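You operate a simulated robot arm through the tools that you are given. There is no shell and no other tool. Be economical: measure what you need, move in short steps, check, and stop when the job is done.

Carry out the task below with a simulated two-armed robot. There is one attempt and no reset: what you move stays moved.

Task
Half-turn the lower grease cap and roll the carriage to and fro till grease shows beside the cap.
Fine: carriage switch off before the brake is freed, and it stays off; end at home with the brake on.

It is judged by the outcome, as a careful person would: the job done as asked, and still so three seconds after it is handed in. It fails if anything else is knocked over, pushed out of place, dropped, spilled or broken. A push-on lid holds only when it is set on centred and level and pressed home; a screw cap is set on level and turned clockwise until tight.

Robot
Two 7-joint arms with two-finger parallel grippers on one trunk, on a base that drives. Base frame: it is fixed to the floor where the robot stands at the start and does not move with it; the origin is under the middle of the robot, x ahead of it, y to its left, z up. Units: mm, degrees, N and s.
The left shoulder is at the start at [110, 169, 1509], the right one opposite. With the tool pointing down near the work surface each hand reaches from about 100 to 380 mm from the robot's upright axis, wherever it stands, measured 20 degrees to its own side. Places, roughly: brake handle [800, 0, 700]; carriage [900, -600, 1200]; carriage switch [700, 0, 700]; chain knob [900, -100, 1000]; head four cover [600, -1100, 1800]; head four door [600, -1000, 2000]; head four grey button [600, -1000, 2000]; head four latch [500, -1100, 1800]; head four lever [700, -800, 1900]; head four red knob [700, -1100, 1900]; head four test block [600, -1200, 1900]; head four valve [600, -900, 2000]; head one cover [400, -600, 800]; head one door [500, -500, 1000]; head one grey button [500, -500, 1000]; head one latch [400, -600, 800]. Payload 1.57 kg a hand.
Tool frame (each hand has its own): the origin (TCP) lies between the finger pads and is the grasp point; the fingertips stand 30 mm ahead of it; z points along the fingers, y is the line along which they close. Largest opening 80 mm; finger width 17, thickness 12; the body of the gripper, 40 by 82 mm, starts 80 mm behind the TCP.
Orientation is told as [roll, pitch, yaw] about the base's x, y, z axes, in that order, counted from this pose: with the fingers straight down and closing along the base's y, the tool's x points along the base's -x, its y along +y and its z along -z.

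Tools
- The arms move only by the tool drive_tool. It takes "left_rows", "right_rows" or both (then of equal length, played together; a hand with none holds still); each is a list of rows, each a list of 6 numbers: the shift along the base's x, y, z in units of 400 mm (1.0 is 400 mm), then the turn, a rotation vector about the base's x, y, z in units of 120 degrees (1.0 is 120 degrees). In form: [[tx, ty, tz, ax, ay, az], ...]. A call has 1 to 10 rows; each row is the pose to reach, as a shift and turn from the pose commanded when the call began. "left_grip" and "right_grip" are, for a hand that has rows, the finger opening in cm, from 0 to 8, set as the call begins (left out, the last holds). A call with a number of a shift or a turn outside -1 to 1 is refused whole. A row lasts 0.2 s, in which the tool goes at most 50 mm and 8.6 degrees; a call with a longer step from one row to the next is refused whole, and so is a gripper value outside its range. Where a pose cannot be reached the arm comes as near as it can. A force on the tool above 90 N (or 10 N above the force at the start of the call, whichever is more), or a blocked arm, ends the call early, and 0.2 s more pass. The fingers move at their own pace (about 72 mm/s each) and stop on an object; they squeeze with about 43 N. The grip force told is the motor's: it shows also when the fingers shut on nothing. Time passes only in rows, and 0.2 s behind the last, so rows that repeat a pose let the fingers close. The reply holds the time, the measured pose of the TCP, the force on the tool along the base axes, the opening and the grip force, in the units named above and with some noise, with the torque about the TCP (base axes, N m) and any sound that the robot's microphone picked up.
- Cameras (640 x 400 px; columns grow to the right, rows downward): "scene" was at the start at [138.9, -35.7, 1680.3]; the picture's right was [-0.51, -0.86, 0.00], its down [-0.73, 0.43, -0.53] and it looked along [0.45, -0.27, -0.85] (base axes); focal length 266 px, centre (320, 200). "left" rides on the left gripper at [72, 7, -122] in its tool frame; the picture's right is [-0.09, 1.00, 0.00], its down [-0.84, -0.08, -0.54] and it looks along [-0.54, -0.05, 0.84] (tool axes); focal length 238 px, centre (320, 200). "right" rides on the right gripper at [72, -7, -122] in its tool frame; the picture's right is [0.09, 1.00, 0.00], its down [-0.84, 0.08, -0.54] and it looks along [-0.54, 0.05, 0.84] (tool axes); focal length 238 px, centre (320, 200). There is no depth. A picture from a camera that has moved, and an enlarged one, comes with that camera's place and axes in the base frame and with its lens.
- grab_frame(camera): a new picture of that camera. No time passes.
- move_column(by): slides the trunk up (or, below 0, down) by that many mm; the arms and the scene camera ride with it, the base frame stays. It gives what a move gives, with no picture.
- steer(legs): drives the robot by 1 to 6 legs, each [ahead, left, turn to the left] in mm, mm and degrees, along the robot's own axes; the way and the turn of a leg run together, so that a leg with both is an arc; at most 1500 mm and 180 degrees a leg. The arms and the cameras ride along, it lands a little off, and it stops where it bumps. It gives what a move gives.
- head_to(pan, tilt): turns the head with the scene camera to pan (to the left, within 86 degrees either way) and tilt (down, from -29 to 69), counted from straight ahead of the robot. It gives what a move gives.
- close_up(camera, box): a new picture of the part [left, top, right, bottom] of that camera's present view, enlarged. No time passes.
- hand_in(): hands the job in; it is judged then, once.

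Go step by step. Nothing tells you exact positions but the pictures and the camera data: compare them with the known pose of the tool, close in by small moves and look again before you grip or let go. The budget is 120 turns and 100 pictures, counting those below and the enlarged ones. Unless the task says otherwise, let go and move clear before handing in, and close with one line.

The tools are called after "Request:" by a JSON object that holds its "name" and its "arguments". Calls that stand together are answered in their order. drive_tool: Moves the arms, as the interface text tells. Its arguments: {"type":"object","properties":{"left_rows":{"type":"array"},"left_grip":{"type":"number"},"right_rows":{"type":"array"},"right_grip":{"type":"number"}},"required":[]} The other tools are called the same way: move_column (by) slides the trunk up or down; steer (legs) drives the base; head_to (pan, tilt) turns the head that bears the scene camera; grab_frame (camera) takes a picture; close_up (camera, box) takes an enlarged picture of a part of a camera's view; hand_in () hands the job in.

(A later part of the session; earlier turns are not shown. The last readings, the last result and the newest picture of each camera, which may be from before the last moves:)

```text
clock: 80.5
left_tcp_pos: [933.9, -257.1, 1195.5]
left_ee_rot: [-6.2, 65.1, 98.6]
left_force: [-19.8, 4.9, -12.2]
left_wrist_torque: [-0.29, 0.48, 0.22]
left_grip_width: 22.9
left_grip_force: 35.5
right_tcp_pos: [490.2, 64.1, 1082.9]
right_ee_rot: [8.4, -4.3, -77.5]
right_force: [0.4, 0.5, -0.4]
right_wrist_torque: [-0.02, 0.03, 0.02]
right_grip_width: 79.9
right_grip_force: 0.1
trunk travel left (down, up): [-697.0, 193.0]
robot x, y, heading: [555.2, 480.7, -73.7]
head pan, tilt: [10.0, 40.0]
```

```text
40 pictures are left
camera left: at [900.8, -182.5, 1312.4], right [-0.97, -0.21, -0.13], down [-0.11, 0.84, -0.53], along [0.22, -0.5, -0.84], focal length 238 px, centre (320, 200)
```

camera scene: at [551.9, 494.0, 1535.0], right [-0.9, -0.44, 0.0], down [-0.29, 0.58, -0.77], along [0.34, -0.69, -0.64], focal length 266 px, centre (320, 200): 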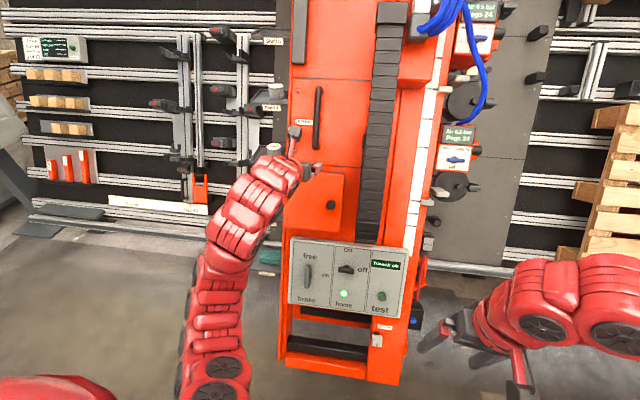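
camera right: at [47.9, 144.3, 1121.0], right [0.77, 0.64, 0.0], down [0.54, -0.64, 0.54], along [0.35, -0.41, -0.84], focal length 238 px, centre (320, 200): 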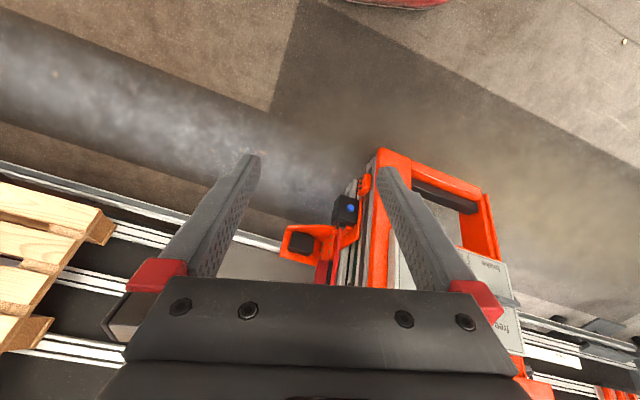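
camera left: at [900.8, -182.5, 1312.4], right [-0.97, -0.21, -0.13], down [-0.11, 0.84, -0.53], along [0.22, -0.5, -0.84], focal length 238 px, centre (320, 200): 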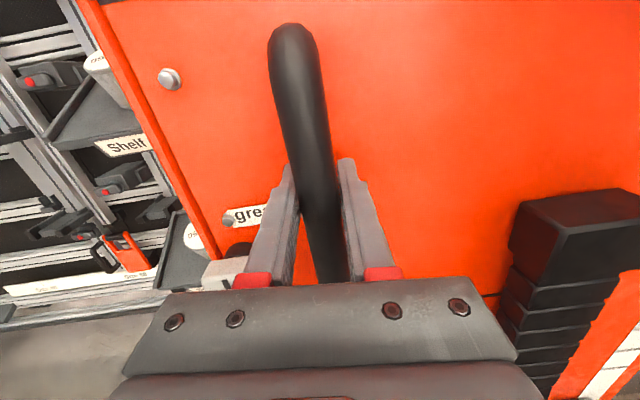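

Gripped. I try rolling to the left 50 mm gently with the base.

Request:
{"name": "steer", "arguments": {"legs": [[0, 50, 0]]}}

Request:
{"name": "close_up", "arguments": {"camera": "scene", "box": [200, 60, 520, 400]}}

```text
clock: 81.5
left_tcp_pos: [974.7, -243.5, 1195.4]
left_ee_rot: [-4.7, 65.0, 99.0]
left_force: [13.6, 6.1, 5.0]
left_wrist_torque: [0.19, 0.81, -0.12]
left_grip_width: 23.0
left_grip_force: 35.2
right_tcp_pos: [537.6, 77.4, 1085.3]
right_ee_rot: [8.1, -4.3, -77.7]
right_force: [0.0, 0.8, 0.0]
right_wrist_torque: [-0.02, -0.02, -0.03]
right_grip_width: 80.0
right_grip_force: 0.2
trunk travel left (down, up): [-697.0, 193.0]
robot x, y, heading: [601.9, 494.7, -73.9]
head pan, tilt: [10.0, 40.0]
stopped in leg 1: the force on the tool passed its limit at 91 N (the readings are from after the stop); the commanded pose is now the measured one
```

```text
1.18 times, centred on (360, 230) of scene
camera zoom: at [662.4, 343.2, 1579.2], right [-0.9, -0.44, 0.0], down [-0.29, 0.58, -0.77], along [0.34, -0.69, -0.64], focal length 313 px, centre (273, 165)
```

zoom: 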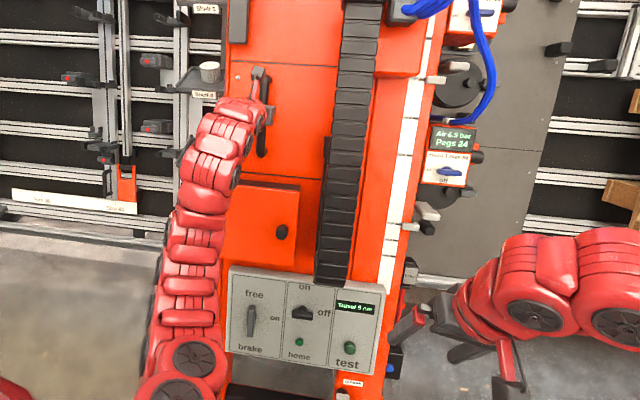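

The carriage rolls left. I read the display.

Request:
{"name": "close_up", "arguments": {"camera": "scene", "box": [310, 270, 430, 400]}}

```text
3.08 times, centred on (370, 335) of scene
camera zoom: at [662.4, 343.2, 1579.2], right [-0.9, -0.44, 0.0], down [-0.29, 0.58, -0.77], along [0.34, -0.69, -0.64], focal length 819 px, centre (166, -215)
```

zoom: 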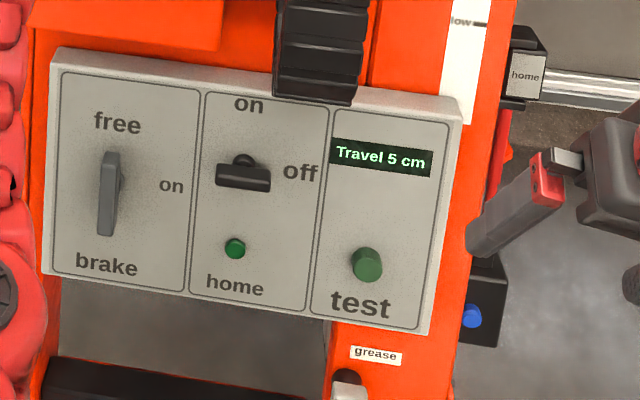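

Request:
{"name": "grab_frame", "arguments": {"camera": "left"}}

```text
37 pictures are left
camera left: at [945.2, -168.7, 1312.5], right [-0.97, -0.19, -0.12], down [-0.1, 0.84, -0.53], along [0.2, -0.5, -0.84], focal length 238 px, centre (320, 200)
```

left: 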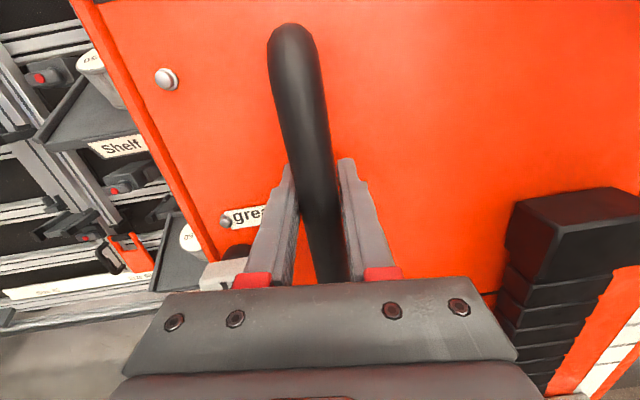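

The carriage and its shelves move together, 5 cm so far. I roll further left in moderate legs.

Request:
{"name": "steer", "arguments": {"legs": [[0, 120, 0]]}}

Request:
{"name": "grab_frame", "arguments": {"camera": "scene"}}

```text
clock: 82.6
left_tcp_pos: [1005.8, -232.6, 1195.9]
left_ee_rot: [-2.4, 65.0, 98.3]
left_force: [-2.8, 5.8, 7.1]
left_wrist_torque: [-0.16, 0.68, 0.07]
left_grip_width: 23.2
left_grip_force: 35.6
right_tcp_pos: [591.9, 97.9, 1085.7]
right_ee_rot: [8.2, -4.5, -78.2]
right_force: [-0.5, -0.7, 0.0]
right_wrist_torque: [-0.03, 0.03, -0.01]
right_grip_width: 79.8
right_grip_force: 0.0
trunk travel left (down, up): [-697.0, 193.0]
robot x, y, heading: [660.0, 512.9, -74.0]
head pan, tilt: [10.0, 40.0]
stopped in leg 1: the force on the tool passed its limit at 102 N (the readings are from after the stop); the commanded pose is now the measured one
```

```text
36 pictures are left
camera scene: at [719.2, 361.9, 1579.3], right [-0.9, -0.44, 0.0], down [-0.28, 0.58, -0.77], along [0.33, -0.69, -0.64], focal length 266 px, centre (320, 200)
```

scene: 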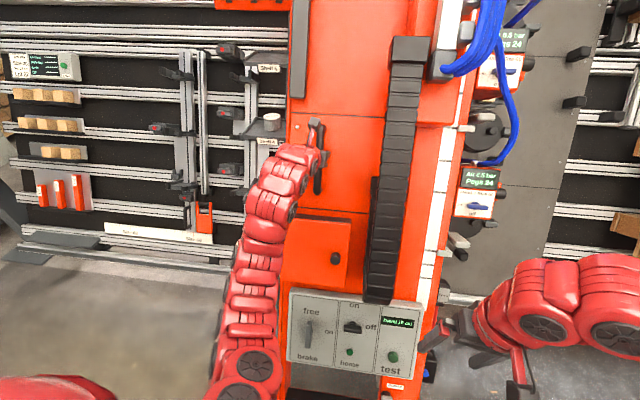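

Request:
{"name": "steer", "arguments": {"legs": [[0, 30, 0], [0, 30, 0], [0, 30, 0], [0, 30, 0]]}}

Request:
{"name": "close_up", "arguments": {"camera": "scene", "box": [270, 270, 440, 400]}}

```text
clock: 84.7
left_tcp_pos: [1142.6, -190.2, 1195.6]
left_ee_rot: [-2.4, 65.1, 99.6]
left_force: [34.5, 47.2, -6.3]
left_wrist_torque: [0.1, 0.15, 1.18]
left_grip_width: 22.8
left_grip_force: 35.6
right_tcp_pos: [717.6, 135.4, 1088.4]
right_ee_rot: [7.7, -4.6, -77.8]
right_force: [0.4, 0.5, 0.3]
right_wrist_torque: [-0.01, 0.01, -0.01]
right_grip_width: 79.9
right_grip_force: 0.1
trunk travel left (down, up): [-697.0, 193.0]
robot x, y, heading: [776.8, 545.8, -73.6]
head pan, tilt: [10.0, 40.0]
```

```text
3.08 times, centred on (355, 335) of scene
camera zoom: at [845.9, 402.5, 1579.5], right [-0.9, -0.44, 0.01], down [-0.29, 0.57, -0.77], along [0.33, -0.69, -0.64], focal length 819 px, centre (212, -215)
```

zoom: 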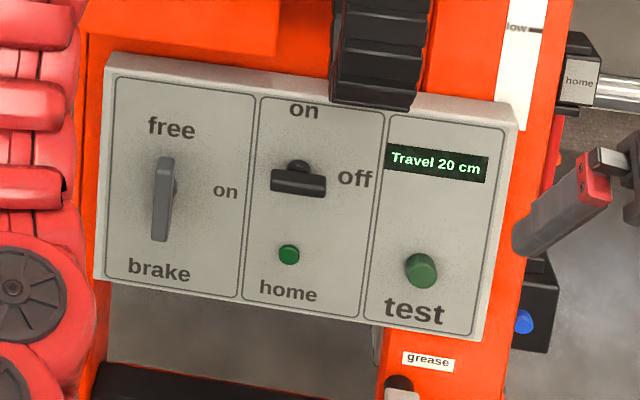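

Travel is 20 cm and the short legs work smoothly. Now back to the right.

Request:
{"name": "steer", "arguments": {"legs": [[-4, -30, 0], [0, -30, 0], [0, -30, 0], [0, -30, 0], [0, -30, 0]]}}

Request:
{"name": "close_up", "arguments": {"camera": "scene", "box": [270, 270, 440, 400]}}

```text
clock: 87.3
left_tcp_pos: [993.5, -234.5, 1192.9]
left_ee_rot: [-3.7, 64.7, 98.8]
left_force: [29.1, -7.1, 15.6]
left_wrist_torque: [-0.34, 0.51, 0.12]
left_grip_width: 22.8
left_grip_force: 35.8
right_tcp_pos: [565.8, 91.3, 1084.6]
right_ee_rot: [8.1, -4.3, -77.9]
right_force: [0.4, 0.0, 0.2]
right_wrist_torque: [0.01, -0.02, 0.03]
right_grip_width: 79.9
right_grip_force: 0.1
trunk travel left (down, up): [-697.0, 193.0]
robot x, y, heading: [628.1, 511.8, -73.9]
head pan, tilt: [10.0, 40.0]
```

```text
3.08 times, centred on (355, 335) of scene
camera zoom: at [692.0, 354.7, 1578.8], right [-0.9, -0.44, 0.0], down [-0.28, 0.58, -0.77], along [0.34, -0.69, -0.64], focal length 819 px, centre (212, -215)
```

zoom: 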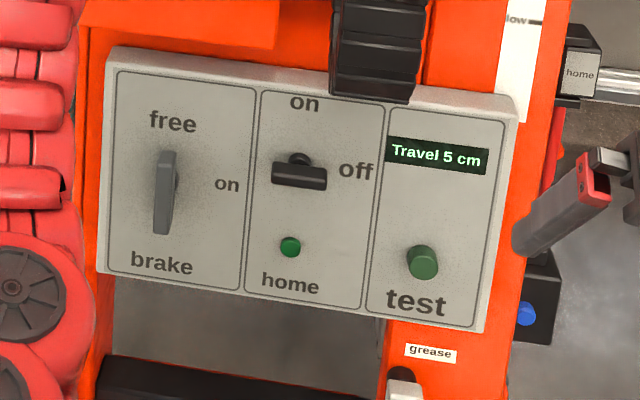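

Request:
{"name": "head_to", "arguments": {"pan": 8, "tilt": 52}}

Request:
{"name": "steer", "arguments": {"legs": [[0, 35, 0], [0, 35, 0], [0, 35, 0], [0, 35, 0], [0, 35, 0], [0, 35, 0]]}}

Request:
{"name": "grab_frame", "arguments": {"camera": "scene"}}

```text
clock: 88.0
left_tcp_pos: [988.5, -236.3, 1191.9]
left_ee_rot: [-4.0, 64.6, 98.4]
left_force: [-7.7, -4.4, -0.1]
left_wrist_torque: [-0.51, 0.52, 0.43]
left_grip_width: 22.7
left_grip_force: 35.3
right_tcp_pos: [562.8, 90.1, 1083.4]
right_ee_rot: [8.4, -4.4, -77.9]
right_force: [-0.9, 0.1, 0.2]
right_wrist_torque: [-0.02, -0.01, 0.01]
right_grip_width: 80.0
right_grip_force: 0.0
trunk travel left (down, up): [-697.0, 193.0]
robot x, y, heading: [633.4, 503.8, -73.8]
head pan, tilt: [8.0, 52.0]
```

```text
clock: 91.3
left_tcp_pos: [1178.0, -176.5, 1196.4]
left_ee_rot: [-2.5, 64.9, 98.8]
left_force: [6.9, 14.8, 7.5]
left_wrist_torque: [0.15, 0.8, 0.03]
left_grip_width: 22.9
left_grip_force: 35.7
right_tcp_pos: [760.6, 149.7, 1086.3]
right_ee_rot: [8.3, -4.5, -78.1]
right_force: [-0.6, -0.1, -0.1]
right_wrist_torque: [-0.02, 0.01, 0.0]
right_grip_width: 79.9
right_grip_force: 0.0
trunk travel left (down, up): [-697.0, 193.0]
robot x, y, heading: [829.3, 562.2, -74.3]
head pan, tilt: [8.0, 52.0]
stopped in leg 6: the force on the tool passed its limit at 92 N (the readings are from after the stop); the commanded pose is now the measured one
```

```text
33 pictures are left
camera scene: at [880.0, 423.7, 1562.7], right [-0.91, -0.4, 0.0], down [-0.32, 0.72, -0.62], along [0.25, -0.57, -0.79], focal length 266 px, centre (320, 200)
```

scene: 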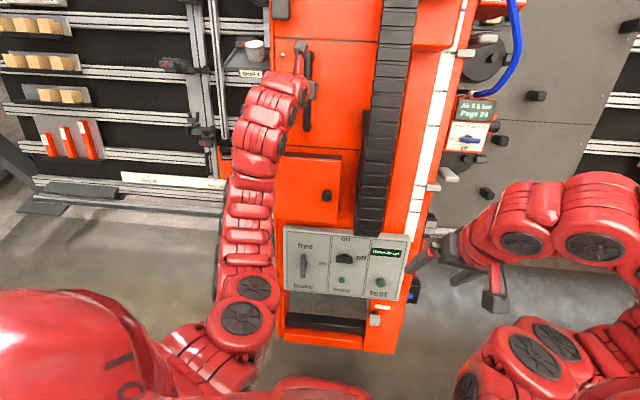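

Request:
{"name": "close_up", "arguments": {"camera": "scene", "box": [340, 230, 430, 350]}}

Request:
{"name": "steer", "arguments": {"legs": [[0, -30, 0], [0, -30, 0], [0, -30, 0], [0, -30, 0], [0, -30, 0], [0, -30, 0]]}}

Request:
{"name": "close_up", "arguments": {"camera": "scene", "box": [340, 230, 430, 350]}}

```text
3.33 times, centred on (385, 290) of scene
camera zoom: at [880.0, 423.7, 1562.7], right [-0.91, -0.4, 0.0], down [-0.32, 0.72, -0.62], along [0.25, -0.57, -0.79], focal length 888 px, centre (103, -100)
```

zoom: 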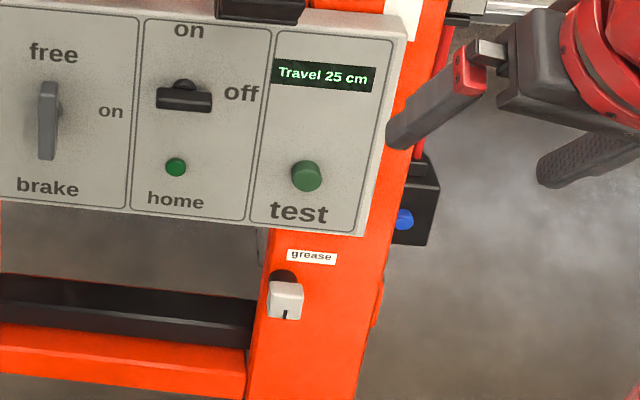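

```text
clock: 94.3
left_tcp_pos: [997.6, -232.1, 1192.3]
left_ee_rot: [-2.3, 64.7, 98.2]
left_force: [20.5, -9.7, 16.3]
left_wrist_torque: [-0.44, 0.44, 0.19]
left_grip_width: 23.1
left_grip_force: 35.2
right_tcp_pos: [586.8, 99.0, 1085.3]
right_ee_rot: [8.3, -4.4, -78.3]
right_force: [-1.0, -0.5, 0.2]
right_wrist_torque: [0.04, -0.05, -0.02]
right_grip_width: 80.2
right_grip_force: 0.1
trunk travel left (down, up): [-697.0, 193.0]
robot x, y, heading: [651.9, 516.7, -74.3]
head pan, tilt: [8.0, 52.0]
```

```text
3.33 times, centred on (385, 290) of scene
camera zoom: at [706.8, 369.6, 1561.9], right [-0.92, -0.4, 0.0], down [-0.32, 0.72, -0.62], along [0.25, -0.56, -0.79], focal length 888 px, centre (103, -100)
```

zoom: 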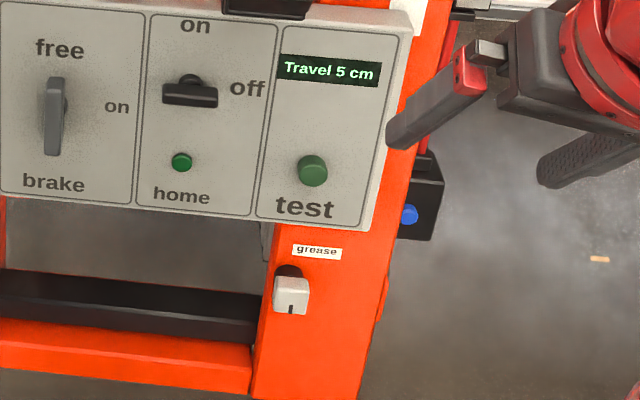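

No grease yet; more strokes.

Request:
{"name": "steer", "arguments": {"legs": [[0, 33, 0], [0, 33, 0], [0, 33, 0], [0, 33, 0], [0, 33, 0], [0, 33, 0]]}}

Request:
{"name": "steer", "arguments": {"legs": [[0, -33, 0], [0, -33, 0], [0, -33, 0], [0, -33, 0], [0, -33, 0], [0, -33, 0]]}}

Request:
{"name": "close_up", "arguments": {"camera": "scene", "box": [340, 230, 430, 350]}}

```text
clock: 95.2
left_tcp_pos: [995.9, -232.0, 1191.8]
left_ee_rot: [0.6, 64.8, 97.7]
left_force: [-5.7, -4.9, 3.4]
left_wrist_torque: [-0.08, 0.71, 0.11]
left_grip_width: 22.9
left_grip_force: 35.7
right_tcp_pos: [610.8, 105.7, 1084.1]
right_ee_rot: [8.3, -4.2, -79.0]
right_force: [0.4, 0.5, 0.2]
right_wrist_torque: [-0.03, 0.02, 0.02]
right_grip_width: 79.8
right_grip_force: 0.1
trunk travel left (down, up): [-697.0, 193.0]
robot x, y, heading: [679.5, 522.9, -74.9]
head pan, tilt: [8.0, 52.0]
stopped in leg 1: the force on the tool passed its limit at 95 N (the readings are from after the stop); the commanded pose is now the measured one
```

```text
clock: 98.3
left_tcp_pos: [803.6, -288.8, 1190.2]
left_ee_rot: [0.2, 64.6, 97.4]
left_force: [24.4, -23.1, 5.7]
left_wrist_torque: [-0.41, 0.56, 0.14]
left_grip_width: 23.4
left_grip_force: 35.5
right_tcp_pos: [417.9, 50.2, 1082.8]
right_ee_rot: [8.3, -4.1, -79.1]
right_force: [0.0, -0.6, 0.0]
right_wrist_torque: [0.01, -0.07, -0.01]
right_grip_width: 80.1
right_grip_force: 0.1
trunk travel left (down, up): [-697.0, 193.0]
robot x, y, heading: [490.2, 468.6, -74.9]
head pan, tilt: [8.0, 52.0]
```

```text
3.33 times, centred on (385, 290) of scene
camera zoom: at [542.1, 319.6, 1561.5], right [-0.92, -0.39, 0.0], down [-0.31, 0.73, -0.61], along [0.24, -0.56, -0.79], focal length 888 px, centre (103, -100)
```

zoom: 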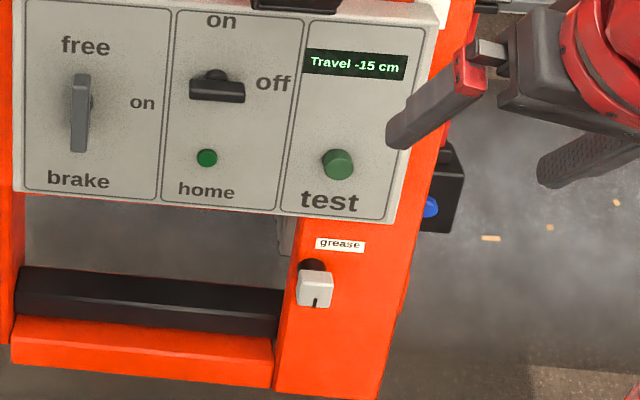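

Rolled through home to -15 cm without resistance. I roll left again, starting softly.

Request:
{"name": "steer", "arguments": {"legs": [[0, 15, 0], [0, 28, 0], [0, 30, 0], [0, 30, 0], [0, 30, 0], [0, 30, 0]]}}

Request:
{"name": "steer", "arguments": {"legs": [[0, 30, 0], [0, 30, 0], [0, 30, 0], [0, 30, 0], [0, 30, 0], [0, 30, 0]]}}

Request:
{"name": "close_up", "arguments": {"camera": "scene", "box": [330, 230, 420, 350]}}

```text
clock: 101.3
left_tcp_pos: [951.3, -242.6, 1193.0]
left_ee_rot: [0.3, 64.8, 96.9]
left_force: [-35.0, 13.2, -17.6]
left_wrist_torque: [0.05, 0.46, 0.29]
left_grip_width: 23.1
left_grip_force: 35.9
right_tcp_pos: [569.5, 96.0, 1084.2]
right_ee_rot: [8.6, -4.2, -78.9]
right_force: [0.0, -0.1, -0.1]
right_wrist_torque: [0.01, 0.05, -0.02]
right_grip_width: 80.0
right_grip_force: 0.1
trunk travel left (down, up): [-697.0, 193.0]
robot x, y, heading: [644.2, 515.9, -75.1]
head pan, tilt: [8.0, 52.0]
```

```text
clock: 104.2
left_tcp_pos: [1131.1, -191.2, 1195.1]
left_ee_rot: [0.5, 64.9, 97.4]
left_force: [-12.6, 31.4, -5.9]
left_wrist_torque: [0.12, 0.55, 0.28]
left_grip_width: 23.0
left_grip_force: 35.2
right_tcp_pos: [744.6, 147.2, 1086.2]
right_ee_rot: [8.3, -4.6, -79.0]
right_force: [0.3, -0.6, 0.5]
right_wrist_torque: [0.04, 0.03, 0.01]
right_grip_width: 79.9
right_grip_force: 0.0
trunk travel left (down, up): [-697.0, 193.0]
robot x, y, heading: [820.2, 558.6, -74.9]
head pan, tilt: [8.0, 52.0]
```

```text
3.33 times, centred on (375, 290) of scene
camera zoom: at [868.6, 419.0, 1562.8], right [-0.92, -0.39, 0.0], down [-0.31, 0.72, -0.62], along [0.24, -0.57, -0.79], focal length 888 px, centre (137, -100)
```

zoom: 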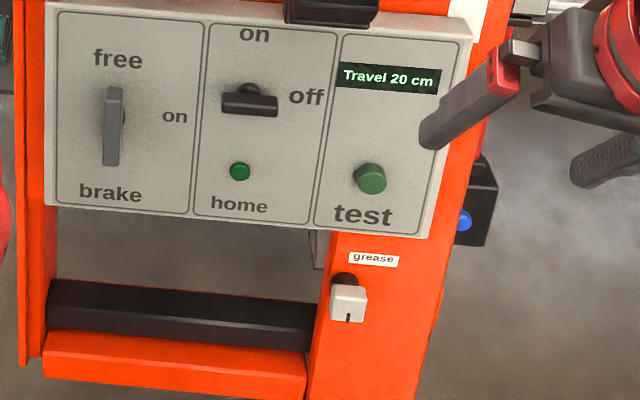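

Request:
{"name": "close_up", "arguments": {"camera": "scene", "box": [365, 300, 400, 335]}}

Request:
{"name": "steer", "arguments": {"legs": [[0, -15, 0], [0, -28, 0], [0, -30, 0], [0, -30, 0], [0, -30, 0], [0, -30, 0]]}}

Request:
{"name": "steer", "arguments": {"legs": [[0, -30, 0], [0, -30, 0], [0, -30, 0], [0, -30, 0], [0, -30, 0], [0, -30, 0]]}}

Request:
{"name": "close_up", "arguments": {"camera": "scene", "box": [330, 230, 420, 350]}}

```text
11.43 times, centred on (382, 318) of scene
camera zoom: at [868.6, 419.0, 1562.8], right [-0.92, -0.39, 0.0], down [-0.31, 0.72, -0.62], along [0.24, -0.57, -0.79], focal length 3044 px, centre (-394, -1143)
```

zoom: 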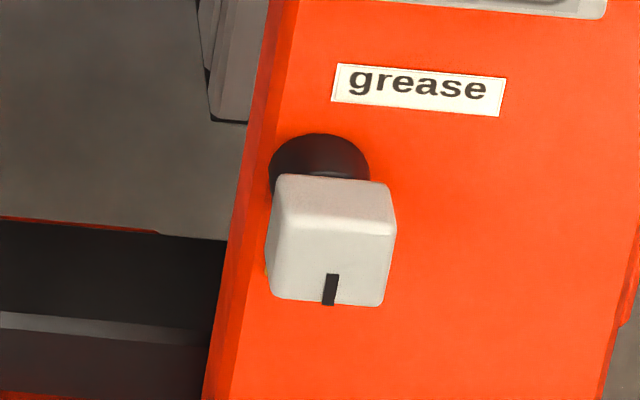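

```text
clock: 107.2
left_tcp_pos: [980.7, -237.2, 1191.8]
left_ee_rot: [0.5, 64.7, 97.7]
left_force: [32.1, -6.6, 18.2]
left_wrist_torque: [-0.33, 0.47, 0.06]
left_grip_width: 23.2
left_grip_force: 35.9
right_tcp_pos: [593.4, 102.6, 1085.1]
right_ee_rot: [8.2, -4.3, -78.9]
right_force: [-0.1, 0.0, -0.8]
right_wrist_torque: [0.01, -0.01, 0.01]
right_grip_width: 80.4
right_grip_force: 0.1
trunk travel left (down, up): [-697.0, 193.0]
robot x, y, heading: [661.2, 517.6, -74.9]
head pan, tilt: [8.0, 52.0]
```

```text
clock: 110.2
left_tcp_pos: [801.1, -290.3, 1188.1]
left_ee_rot: [0.2, 64.7, 97.4]
left_force: [17.6, -21.5, 5.1]
left_wrist_torque: [-0.47, 0.52, 0.26]
left_grip_width: 23.0
left_grip_force: 35.5
right_tcp_pos: [417.3, 49.6, 1084.1]
right_ee_rot: [8.2, -4.2, -79.0]
right_force: [-0.1, -0.1, -0.1]
right_wrist_torque: [-0.02, -0.04, -0.01]
right_grip_width: 79.9
right_grip_force: 0.0
trunk travel left (down, up): [-697.0, 193.0]
robot x, y, heading: [487.0, 472.8, -74.7]
head pan, tilt: [8.0, 52.0]
```

```text
3.33 times, centred on (375, 290) of scene
camera zoom: at [540.7, 318.7, 1561.5], right [-0.92, -0.39, 0.0], down [-0.31, 0.73, -0.61], along [0.24, -0.56, -0.79], focal length 888 px, centre (137, -100)
```

zoom: 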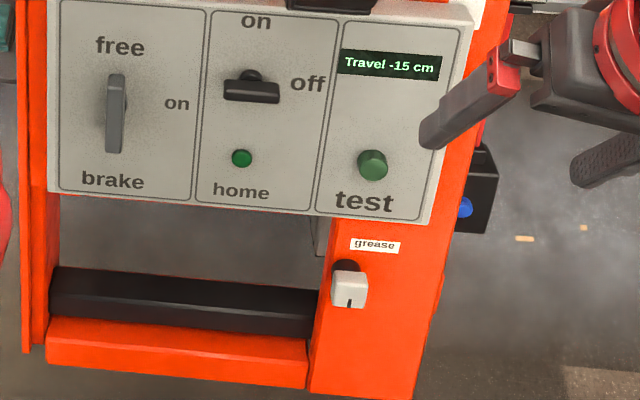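

Request:
{"name": "close_up", "arguments": {"camera": "scene", "box": [368, 300, 392, 330]}}

```text
13.33 times, centred on (380, 315) of scene
camera zoom: at [540.7, 318.7, 1561.5], right [-0.92, -0.39, 0.0], down [-0.31, 0.73, -0.61], along [0.24, -0.56, -0.79], focal length 3551 px, centre (-480, -1333)
```

zoom: 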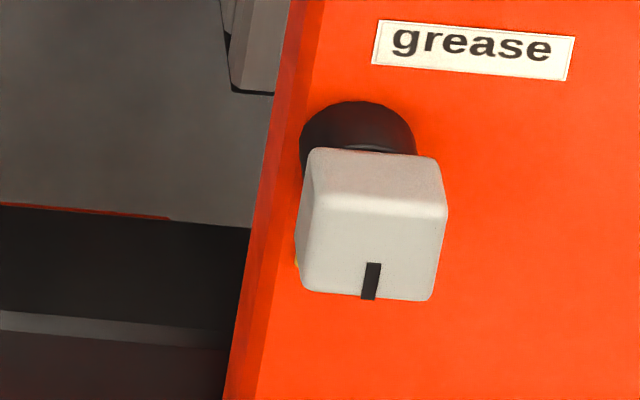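

A yellow speck peeks out at the left behind the cap. I check from the right hand camera.

Request:
{"name": "grab_frame", "arguments": {"camera": "right"}}

```text
25 pictures are left
camera right: at [378.6, 124.8, 1196.4], right [0.95, 0.29, 0.14], down [0.15, -0.78, 0.61], along [0.28, -0.55, -0.78], focal length 238 px, centre (320, 200)
```

right: 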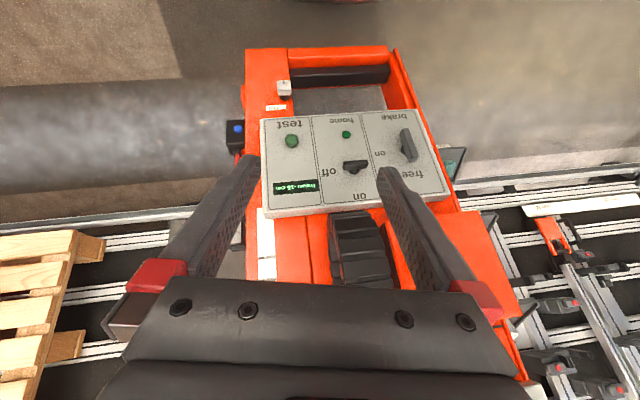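

The speck seems to be growing grease. I do one more stroke left and check again.

Request:
{"name": "steer", "arguments": {"legs": [[0, 15, 0], [0, 28, 0], [0, 30, 0], [0, 30, 0], [0, 30, 0], [0, 30, 0]]}}

Request:
{"name": "steer", "arguments": {"legs": [[0, 30, 0], [0, 30, 0], [0, 30, 0], [0, 30, 0], [0, 30, 0], [0, 30, 0]]}}

Request:
{"name": "close_up", "arguments": {"camera": "scene", "box": [365, 300, 400, 335]}}

```text
clock: 113.1
left_tcp_pos: [952.8, -243.2, 1193.0]
left_ee_rot: [0.4, 64.7, 97.2]
left_force: [-32.1, 14.8, -17.4]
left_wrist_torque: [0.08, 0.45, 0.31]
left_grip_width: 23.5
left_grip_force: 35.5
right_tcp_pos: [571.5, 96.2, 1084.9]
right_ee_rot: [8.5, -4.3, -79.0]
right_force: [-0.4, 0.2, -0.1]
right_wrist_torque: [-0.04, 0.06, -0.03]
right_grip_width: 80.0
right_grip_force: 0.1
trunk travel left (down, up): [-697.0, 193.0]
robot x, y, heading: [647.4, 512.8, -74.7]
head pan, tilt: [8.0, 52.0]
```

```text
clock: 116.1
left_tcp_pos: [1133.4, -189.0, 1194.6]
left_ee_rot: [0.5, 64.9, 97.6]
left_force: [-13.4, 30.9, -6.3]
left_wrist_torque: [0.12, 0.42, 0.45]
left_grip_width: 23.0
left_grip_force: 35.1
right_tcp_pos: [748.1, 147.9, 1086.7]
right_ee_rot: [8.3, -4.5, -78.8]
right_force: [0.0, 0.2, 0.2]
right_wrist_torque: [0.02, 0.01, 0.01]
right_grip_width: 80.0
right_grip_force: 0.0
trunk travel left (down, up): [-697.0, 193.0]
robot x, y, heading: [818.6, 558.0, -74.7]
head pan, tilt: [8.0, 52.0]
```

```text
11.43 times, centred on (382, 318) of scene
camera zoom: at [870.4, 419.7, 1562.8], right [-0.92, -0.39, 0.0], down [-0.31, 0.72, -0.62], along [0.24, -0.57, -0.79], focal length 3044 px, centre (-394, -1143)
```

zoom: 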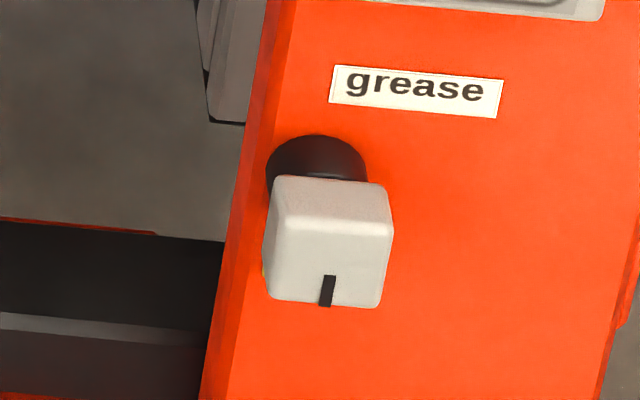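

The yellow is steady beside the cap. I now bring the carriage back toward home.

Request:
{"name": "steer", "arguments": {"legs": [[0, -15, 0], [0, -28, 0], [0, -30, 0], [0, -30, 0], [0, -30, 0], [0, -30, 0]]}}

Request:
{"name": "steer", "arguments": {"legs": [[0, -20, 0], [0, -15, 0]]}}

Request:
{"name": "close_up", "arguments": {"camera": "scene", "box": [330, 230, 420, 350]}}

```text
clock: 119.0
left_tcp_pos: [980.5, -236.4, 1191.0]
left_ee_rot: [0.5, 64.8, 97.9]
left_force: [29.7, -6.5, 19.0]
left_wrist_torque: [-0.27, 0.47, 0.11]
left_grip_width: 23.1
left_grip_force: 35.6
right_tcp_pos: [593.4, 100.9, 1084.6]
right_ee_rot: [8.2, -4.4, -78.9]
right_force: [0.3, -0.1, 0.0]
right_wrist_torque: [-0.01, -0.05, -0.02]
right_grip_width: 80.1
right_grip_force: 0.1
trunk travel left (down, up): [-697.0, 193.0]
robot x, y, heading: [663.2, 519.3, -74.6]
head pan, tilt: [8.0, 52.0]
```

```text
clock: 120.2
left_tcp_pos: [941.4, -249.5, 1191.4]
left_ee_rot: [0.5, 64.7, 97.5]
left_force: [10.0, -13.1, 10.2]
left_wrist_torque: [-0.47, 0.76, 0.24]
left_grip_width: 23.2
left_grip_force: 35.5
right_tcp_pos: [557.5, 89.4, 1083.8]
right_ee_rot: [8.5, -4.2, -79.0]
right_force: [-0.3, -0.2, -0.4]
right_wrist_torque: [0.02, -0.02, 0.04]
right_grip_width: 80.1
right_grip_force: 0.0
trunk travel left (down, up): [-697.0, 193.0]
robot x, y, heading: [630.8, 508.7, -74.8]
head pan, tilt: [8.0, 52.0]
```

```text
3.33 times, centred on (375, 290) of scene
camera zoom: at [680.0, 359.4, 1562.0], right [-0.92, -0.39, 0.0], down [-0.31, 0.73, -0.61], along [0.24, -0.57, -0.79], focal length 888 px, centre (137, -100)
```

zoom: 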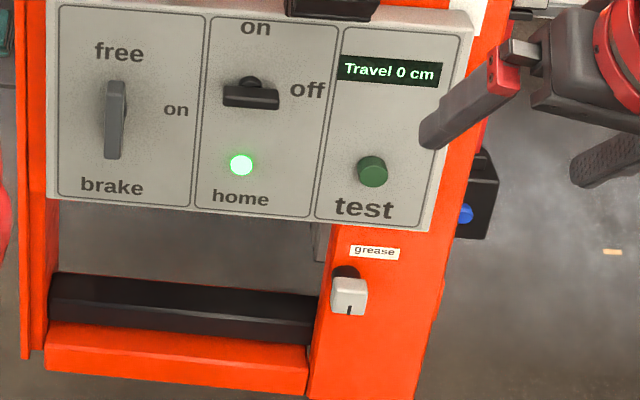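

Home light is lit, travel 0. I nudge a few mm right to sit at centre, then release gently and back off.

Request:
{"name": "drive_tool", "arguments": {"left_rows": [[-0.006, -0.002, 0, 0, 0, 0], [-0.012, -0.004, 0, 0, 0, 0], [-0.012, -0.004, 0, 0, 0, 0], [-0.012, -0.004, 0, 0, 0, 0], [-0.012, -0.004, 0, 0, 0, 0]]}}

Request:
{"name": "drive_tool", "arguments": {"left_rows": [[0, 0, 0, 0, 0, 0], [0, 0, 0, 0, 0, 0], [0, 0, 0, 0, 0, 0]], "left_grip": 4.5}}

Request:
{"name": "grab_frame", "arguments": {"camera": "left"}}

```text
clock: 121.4
left_tcp_pos: [938.6, -250.2, 1190.8]
left_ee_rot: [0.6, 64.7, 97.6]
left_force: [8.5, -7.6, 2.9]
left_wrist_torque: [0.04, 0.6, 0.27]
left_grip_width: 23.0
left_grip_force: 35.9
right_tcp_pos: [559.3, 89.4, 1084.5]
right_ee_rot: [8.3, -4.2, -78.9]
right_force: [0.2, 0.5, -0.6]
right_wrist_torque: [0.01, -0.02, -0.01]
right_grip_width: 80.0
right_grip_force: 0.1
trunk travel left (down, up): [-697.0, 193.0]
robot x, y, heading: [631.4, 509.6, -74.9]
head pan, tilt: [8.0, 52.0]
```

```text
clock: 122.2
left_tcp_pos: [935.5, -248.5, 1191.4]
left_ee_rot: [0.4, 64.6, 97.4]
left_force: [0.6, 0.5, -0.2]
left_wrist_torque: [0.03, 0.0, -0.05]
left_grip_width: 44.9
left_grip_force: 0.1
right_tcp_pos: [556.3, 91.2, 1084.1]
right_ee_rot: [8.4, -4.3, -79.0]
right_force: [-1.1, -0.3, -0.2]
right_wrist_torque: [0.01, -0.01, 0.0]
right_grip_width: 79.8
right_grip_force: 0.0
trunk travel left (down, up): [-697.0, 193.0]
robot x, y, heading: [627.9, 508.5, -75.0]
head pan, tilt: [8.0, 52.0]
```

```text
22 pictures are left
camera left: at [918.9, -171.6, 1309.5], right [-0.99, -0.08, -0.08], down [-0.03, 0.85, -0.53], along [0.11, -0.52, -0.85], focal length 238 px, centre (320, 200)
```

left: 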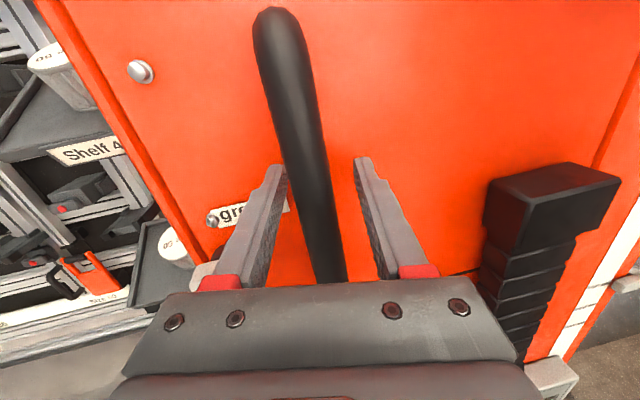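

Request:
{"name": "drive_tool", "arguments": {"left_rows": [[0.012, 0.0035, 0, 0, 0, 0], [0.005, 0.06, 0.025, 0, 0, 0], [-0.002, 0.116, 0.053, 0, 0, 0], [-0.015, 0.224, 0.107, 0, 0, 0]]}}

Request:
{"name": "grab_frame", "arguments": {"camera": "left"}}

Request:
{"name": "close_up", "arguments": {"camera": "scene", "box": [330, 230, 420, 350]}}

```text
clock: 123.2
left_tcp_pos: [931.5, -158.2, 1235.6]
left_ee_rot: [0.5, 64.7, 97.5]
left_force: [0.0, 0.1, 1.1]
left_wrist_torque: [-0.01, 0.01, -0.03]
left_grip_width: 45.0
left_grip_force: 0.0
right_tcp_pos: [557.6, 92.1, 1085.4]
right_ee_rot: [8.3, -4.3, -79.0]
right_force: [0.0, -0.8, 0.2]
right_wrist_torque: [-0.06, 0.03, -0.01]
right_grip_width: 80.1
right_grip_force: 0.0
trunk travel left (down, up): [-697.0, 193.0]
robot x, y, heading: [626.9, 509.5, -74.8]
head pan, tilt: [8.0, 52.0]
```

```text
21 pictures are left
camera left: at [914.4, -79.9, 1352.8], right [-0.99, -0.08, -0.08], down [-0.03, 0.85, -0.53], along [0.11, -0.52, -0.85], focal length 238 px, centre (320, 200)
```

left: 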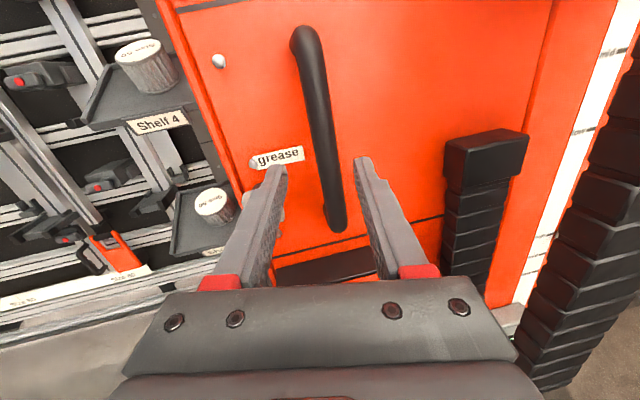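

```text
3.33 times, centred on (375, 290) of scene
camera zoom: at [680.2, 362.9, 1562.3], right [-0.92, -0.39, 0.0], down [-0.31, 0.72, -0.62], along [0.24, -0.57, -0.79], focal length 888 px, centre (137, -100)
```

zoom: 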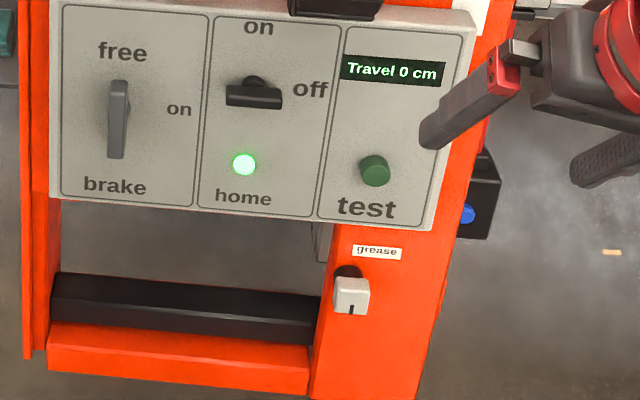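

Home holds. I back away, lower to panel height in front of the brake bar, and there look at the cap from the left side.

Request:
{"name": "steer", "arguments": {"legs": [[-300, -45, 1]]}}

Request:
{"name": "move_column", "arguments": {"by": -400}}

Request:
{"name": "move_column", "arguments": {"by": -75}}

Request:
{"name": "grab_frame", "arguments": {"camera": "left"}}

```text
clock: 125.2
left_tcp_pos: [821.4, 119.2, 1233.6]
left_ee_rot: [0.4, 64.7, 98.7]
left_force: [0.1, 0.1, -0.7]
left_wrist_torque: [-0.04, -0.03, -0.02]
left_grip_width: 44.8
left_grip_force: 0.1
right_tcp_pos: [443.0, 360.8, 1084.6]
right_ee_rot: [8.5, -4.2, -77.7]
right_force: [-0.3, 0.2, -0.6]
right_wrist_torque: [-0.02, 0.02, 0.0]
right_grip_width: 79.9
right_grip_force: 0.0
trunk travel left (down, up): [-697.0, 193.0]
robot x, y, heading: [504.3, 782.7, -73.5]
head pan, tilt: [8.0, 52.0]
```

```text
clock: 129.1
left_tcp_pos: [823.0, 119.3, 834.6]
left_ee_rot: [0.5, 64.8, 98.7]
left_force: [0.4, 0.4, 0.6]
left_wrist_torque: [0.02, 0.0, 0.02]
left_grip_width: 44.9
left_grip_force: 0.0
right_tcp_pos: [442.0, 360.9, 684.3]
right_ee_rot: [8.4, -4.3, -77.7]
right_force: [-0.1, 0.0, -0.1]
right_wrist_torque: [-0.06, -0.01, -0.03]
right_grip_width: 80.0
right_grip_force: 0.1
trunk travel left (down, up): [-297.0, 593.0]
robot x, y, heading: [507.6, 782.6, -73.5]
head pan, tilt: [8.0, 52.0]
```

```text
clock: 130.2
left_tcp_pos: [823.4, 119.6, 759.4]
left_ee_rot: [0.5, 64.7, 98.8]
left_force: [0.1, -0.4, 0.0]
left_wrist_torque: [0.01, -0.03, 0.0]
left_grip_width: 45.0
left_grip_force: 0.2
right_tcp_pos: [443.9, 360.8, 610.2]
right_ee_rot: [8.4, -4.3, -77.7]
right_force: [-0.5, 0.9, -0.1]
right_wrist_torque: [-0.03, -0.04, 0.03]
right_grip_width: 79.9
right_grip_force: 0.1
trunk travel left (down, up): [-222.0, 668.0]
robot x, y, heading: [505.7, 779.3, -73.5]
head pan, tilt: [8.0, 52.0]
```

```text
19 pictures are left
camera left: at [804.4, 196.7, 877.3], right [-0.99, -0.11, -0.08], down [-0.05, 0.85, -0.53], along [0.12, -0.52, -0.85], focal length 238 px, centre (320, 200)
```

left: 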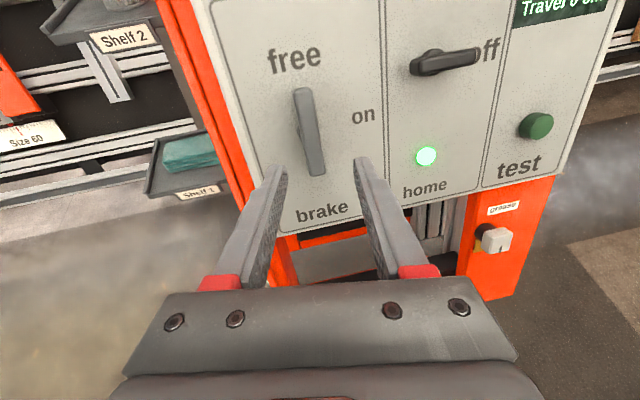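

Request:
{"name": "close_up", "arguments": {"camera": "left", "box": [460, 195, 530, 265]}}

```text
5.71 times, centred on (495, 230) of left
camera zoom: at [804.4, 196.7, 877.3], right [-0.99, -0.11, -0.08], down [-0.05, 0.85, -0.53], along [0.12, -0.52, -0.85], focal length 1362 px, centre (-680, 29)
```

zoom: 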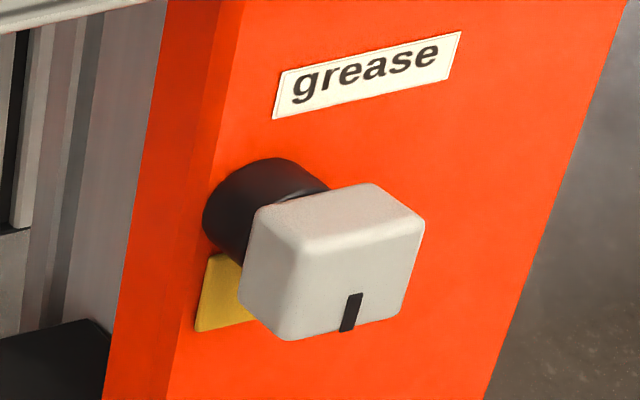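

Yellow grease now shows beside the lower cap. Next the brake back on: align with the bar at about (844, 17, 711).

Request:
{"name": "drive_tool", "arguments": {"left_rows": [[-0.005, -0.018, -0.009, 0, 0, 0.025], [-0.01, -0.037, -0.018, 0, 0, 0.053], [-0.01, -0.037, -0.018, 0, 0, 0.053]], "left_grip": 5.5}}

Request:
{"name": "grab_frame", "arguments": {"camera": "left"}}

```text
clock: 131.0
left_tcp_pos: [819.0, 104.6, 752.2]
left_ee_rot: [0.5, 64.6, 105.1]
left_force: [0.3, 1.3, -0.2]
left_wrist_torque: [0.03, -0.01, 0.03]
left_grip_width: 55.0
left_grip_force: 0.1
right_tcp_pos: [444.0, 360.8, 609.1]
right_ee_rot: [8.4, -4.3, -77.7]
right_force: [-0.3, 0.8, 0.1]
right_wrist_torque: [0.02, 0.0, 0.01]
right_grip_width: 79.9
right_grip_force: 0.0
trunk travel left (down, up): [-222.0, 668.0]
robot x, y, heading: [507.5, 780.5, -73.5]
head pan, tilt: [8.0, 52.0]
```

```text
17 pictures are left
camera left: at [791.7, 178.4, 869.8], right [-0.97, -0.22, -0.08], down [-0.14, 0.84, -0.53], along [0.18, -0.5, -0.85], focal length 238 px, centre (320, 200)
```

left: 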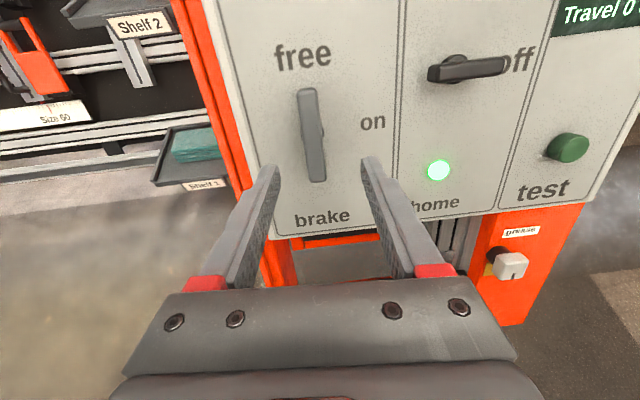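

Request:
{"name": "drive_tool", "arguments": {"left_rows": [[0.02, -0.045, -0.022, 0, 0, 0], [0.035, -0.09, -0.044, 0, 0, 0], [0.05, -0.135, -0.066, 0, 0, 0]]}}

Request:
{"name": "grab_frame", "arguments": {"camera": "left"}}

```text
clock: 131.8
left_tcp_pos: [840.1, 48.8, 727.2]
left_ee_rot: [0.5, 64.6, 105.2]
left_force: [0.8, 0.4, 0.6]
left_wrist_torque: [-0.02, -0.02, -0.01]
left_grip_width: 55.0
left_grip_force: 0.0
right_tcp_pos: [442.9, 361.1, 609.5]
right_ee_rot: [8.4, -4.3, -77.6]
right_force: [0.2, 0.0, -0.6]
right_wrist_torque: [-0.01, -0.04, 0.0]
right_grip_width: 80.0
right_grip_force: 0.0
trunk travel left (down, up): [-222.0, 668.0]
robot x, y, heading: [506.5, 779.7, -73.8]
head pan, tilt: [8.0, 52.0]
```

```text
16 pictures are left
camera left: at [812.6, 123.6, 844.4], right [-0.97, -0.22, -0.08], down [-0.14, 0.84, -0.53], along [0.18, -0.5, -0.85], focal length 238 px, centre (320, 200)
```

left: 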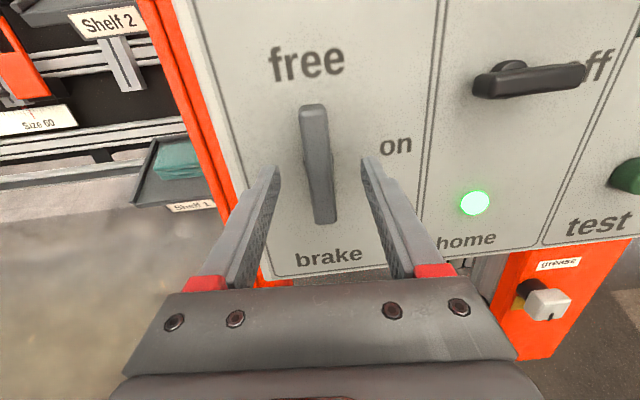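

Request:
{"name": "drive_tool", "arguments": {"left_rows": [[0.0055, -0.022, -0.011, 0, 0, 0], [0.011, -0.044, -0.0215, 0, 0, 0]]}}

Request:
{"name": "drive_tool", "arguments": {"left_rows": [[0, 0, 0, 0, 0, 0], [0, 0, 0, 0, 0, 0], [0, 0, 0, 0, 0, 0]], "left_grip": 0}}

Request:
{"name": "grab_frame", "arguments": {"camera": "left"}}

```text
clock: 132.4
left_tcp_pos: [843.3, 31.8, 717.1]
left_ee_rot: [0.5, 64.6, 105.1]
left_force: [-0.7, 0.4, 0.4]
left_wrist_torque: [0.0, 0.01, -0.03]
left_grip_width: 55.1
left_grip_force: 0.0
right_tcp_pos: [443.2, 362.4, 610.0]
right_ee_rot: [8.4, -4.3, -77.7]
right_force: [0.5, -0.1, 0.3]
right_wrist_torque: [0.01, -0.01, 0.01]
right_grip_width: 79.9
right_grip_force: 0.0
trunk travel left (down, up): [-222.0, 668.0]
robot x, y, heading: [505.6, 779.4, -73.5]
head pan, tilt: [8.0, 52.0]
```

```text
clock: 133.2
left_tcp_pos: [845.0, 32.9, 716.2]
left_ee_rot: [0.5, 64.6, 105.3]
left_force: [1.6, -0.9, -0.6]
left_wrist_torque: [0.0, 0.06, 1.04]
left_grip_width: 19.2
left_grip_force: 33.8
right_tcp_pos: [444.7, 360.2, 610.0]
right_ee_rot: [8.4, -4.3, -77.8]
right_force: [-0.8, 1.2, 0.8]
right_wrist_torque: [0.0, 0.02, 0.02]
right_grip_width: 80.0
right_grip_force: 0.0
trunk travel left (down, up): [-222.0, 668.0]
robot x, y, heading: [508.5, 777.4, -73.8]
head pan, tilt: [8.0, 52.0]
```

```text
15 pictures are left
camera left: at [817.3, 107.1, 834.7], right [-0.97, -0.22, -0.08], down [-0.14, 0.84, -0.53], along [0.18, -0.5, -0.85], focal length 238 px, centre (320, 200)
```

left: 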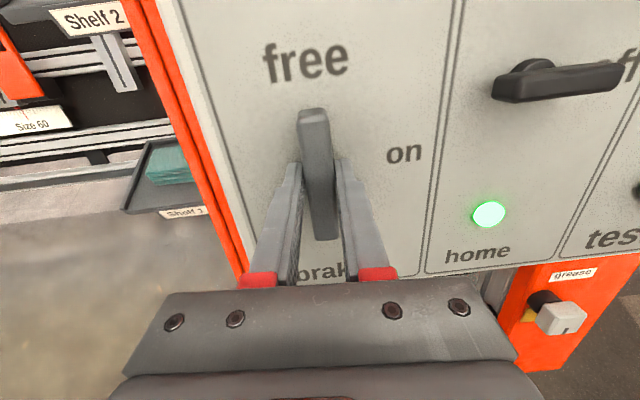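

The carriage sits about 9 mm left of where it began; still free, so I ease it right by that much with this grip.

Request:
{"name": "drive_tool", "arguments": {"left_rows": [[-0.008, -0.0023, 0, 0, 0, 0], [-0.016, -0.0047, 0, 0, 0, 0], [-0.024, -0.007, 0, 0, 0, 0], [-0.024, -0.007, 0, 0, 0, 0], [-0.024, -0.007, 0, 0, 0, 0], [-0.024, -0.007, 0, 0, 0, 0]]}}

```text
clock: 134.6
left_tcp_pos: [829.4, 27.2, 716.8]
left_ee_rot: [0.8, 64.7, 105.0]
left_force: [7.7, -19.0, 4.8]
left_wrist_torque: [-0.68, -0.12, 1.16]
left_grip_width: 19.8
left_grip_force: 33.9
right_tcp_pos: [442.4, 361.0, 608.2]
right_ee_rot: [8.4, -4.2, -77.8]
right_force: [-0.5, -0.7, 0.9]
right_wrist_torque: [0.0, -0.01, 0.0]
right_grip_width: 80.1
right_grip_force: 0.0
trunk travel left (down, up): [-222.0, 668.0]
robot x, y, heading: [509.8, 782.1, -73.6]
head pan, tilt: [8.0, 52.0]
```

Request:
{"name": "drive_tool", "arguments": {"left_rows": [[0, 0, 0, 0, 0, 0], [0, 0, 0, 0, 0, 0], [0, 0, 0, 0, 0, 0], [0, 0, 0, 0, 0, 0], [0, 0, 0, 0, 0, 0]]}}

```text
clock: 135.8
left_tcp_pos: [833.8, 30.1, 717.7]
left_ee_rot: [0.3, 64.7, 104.8]
left_force: [-8.6, -26.7, 10.6]
left_wrist_torque: [-0.27, 0.3, 0.86]
left_grip_width: 19.3
left_grip_force: 33.0
right_tcp_pos: [442.0, 360.9, 609.1]
right_ee_rot: [8.5, -4.2, -77.7]
right_force: [0.1, 0.0, -0.6]
right_wrist_torque: [0.02, -0.01, 0.02]
right_grip_width: 80.2
right_grip_force: 0.0
trunk travel left (down, up): [-222.0, 668.0]
robot x, y, heading: [506.0, 781.4, -73.4]
head pan, tilt: [8.0, 52.0]
```

Settled within 2 mm of the original. Now turn the brake bar counter-clockwise back to "on".

Request:
{"name": "drive_tool", "arguments": {"left_rows": [[0, 0, 0, -0.0172, 0.0614, 0.0288], [0, 0, 0, -0.0344, 0.1228, 0.0577], [0, 0, 0, -0.0516, 0.1842, 0.0865], [0, 0, 0, -0.0689, 0.2456, 0.1154], [0, 0, 0, -0.0861, 0.307, 0.1442]]}}

Request:
{"name": "drive_tool", "arguments": {"left_rows": [[0, 0, 0, -0.0172, 0.0614, 0.0288], [0, 0, 0, -0.0344, 0.1228, 0.0577], [0, 0, 0, -0.0516, 0.1842, 0.0865], [0, 0, 0, -0.0689, 0.2456, 0.1154], [0, 0, 0, -0.0861, 0.307, 0.1442], [0, 0, 0, -0.0985, 0.351, 0.165], [0, 0, 0, -0.0985, 0.351, 0.165]]}}

Request:
{"name": "grab_frame", "arguments": {"camera": "left"}}

```text
clock: 137.0
left_tcp_pos: [836.6, 30.4, 715.4]
left_ee_rot: [55.9, 42.0, 170.0]
left_force: [5.5, 4.0, -2.6]
left_wrist_torque: [0.29, -0.48, 1.09]
left_grip_width: 19.4
left_grip_force: 33.8
right_tcp_pos: [444.4, 361.7, 609.6]
right_ee_rot: [8.3, -4.2, -77.6]
right_force: [0.0, -0.5, 0.0]
right_wrist_torque: [-0.01, -0.02, -0.03]
right_grip_width: 80.0
right_grip_force: 0.1
trunk travel left (down, up): [-222.0, 668.0]
robot x, y, heading: [505.9, 782.3, -73.7]
head pan, tilt: [8.0, 52.0]
```

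```text
clock: 138.6
left_tcp_pos: [834.5, 30.6, 718.1]
left_ee_rot: [66.6, -0.3, -165.2]
left_force: [10.7, -3.1, 1.2]
left_wrist_torque: [0.81, -0.09, 0.69]
left_grip_width: 19.9
left_grip_force: 33.4
right_tcp_pos: [444.3, 361.1, 608.0]
right_ee_rot: [8.3, -4.2, -77.7]
right_force: [-0.3, 0.7, -0.1]
right_wrist_torque: [-0.02, -0.02, -0.05]
right_grip_width: 79.9
right_grip_force: 0.1
trunk travel left (down, up): [-222.0, 668.0]
robot x, y, heading: [507.0, 779.9, -73.7]
head pan, tilt: [8.0, 52.0]
```

```text
14 pictures are left
camera left: at [875.3, 153.4, 771.8], right [0.02, -0.4, 0.91], down [-0.94, 0.3, 0.15], along [-0.33, -0.86, -0.38], focal length 238 px, centre (320, 200)
```

left: 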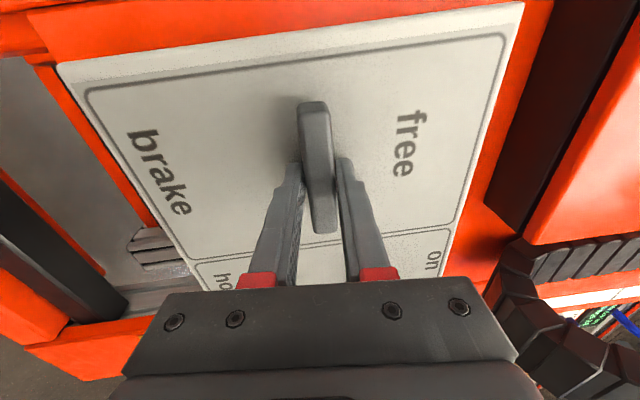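

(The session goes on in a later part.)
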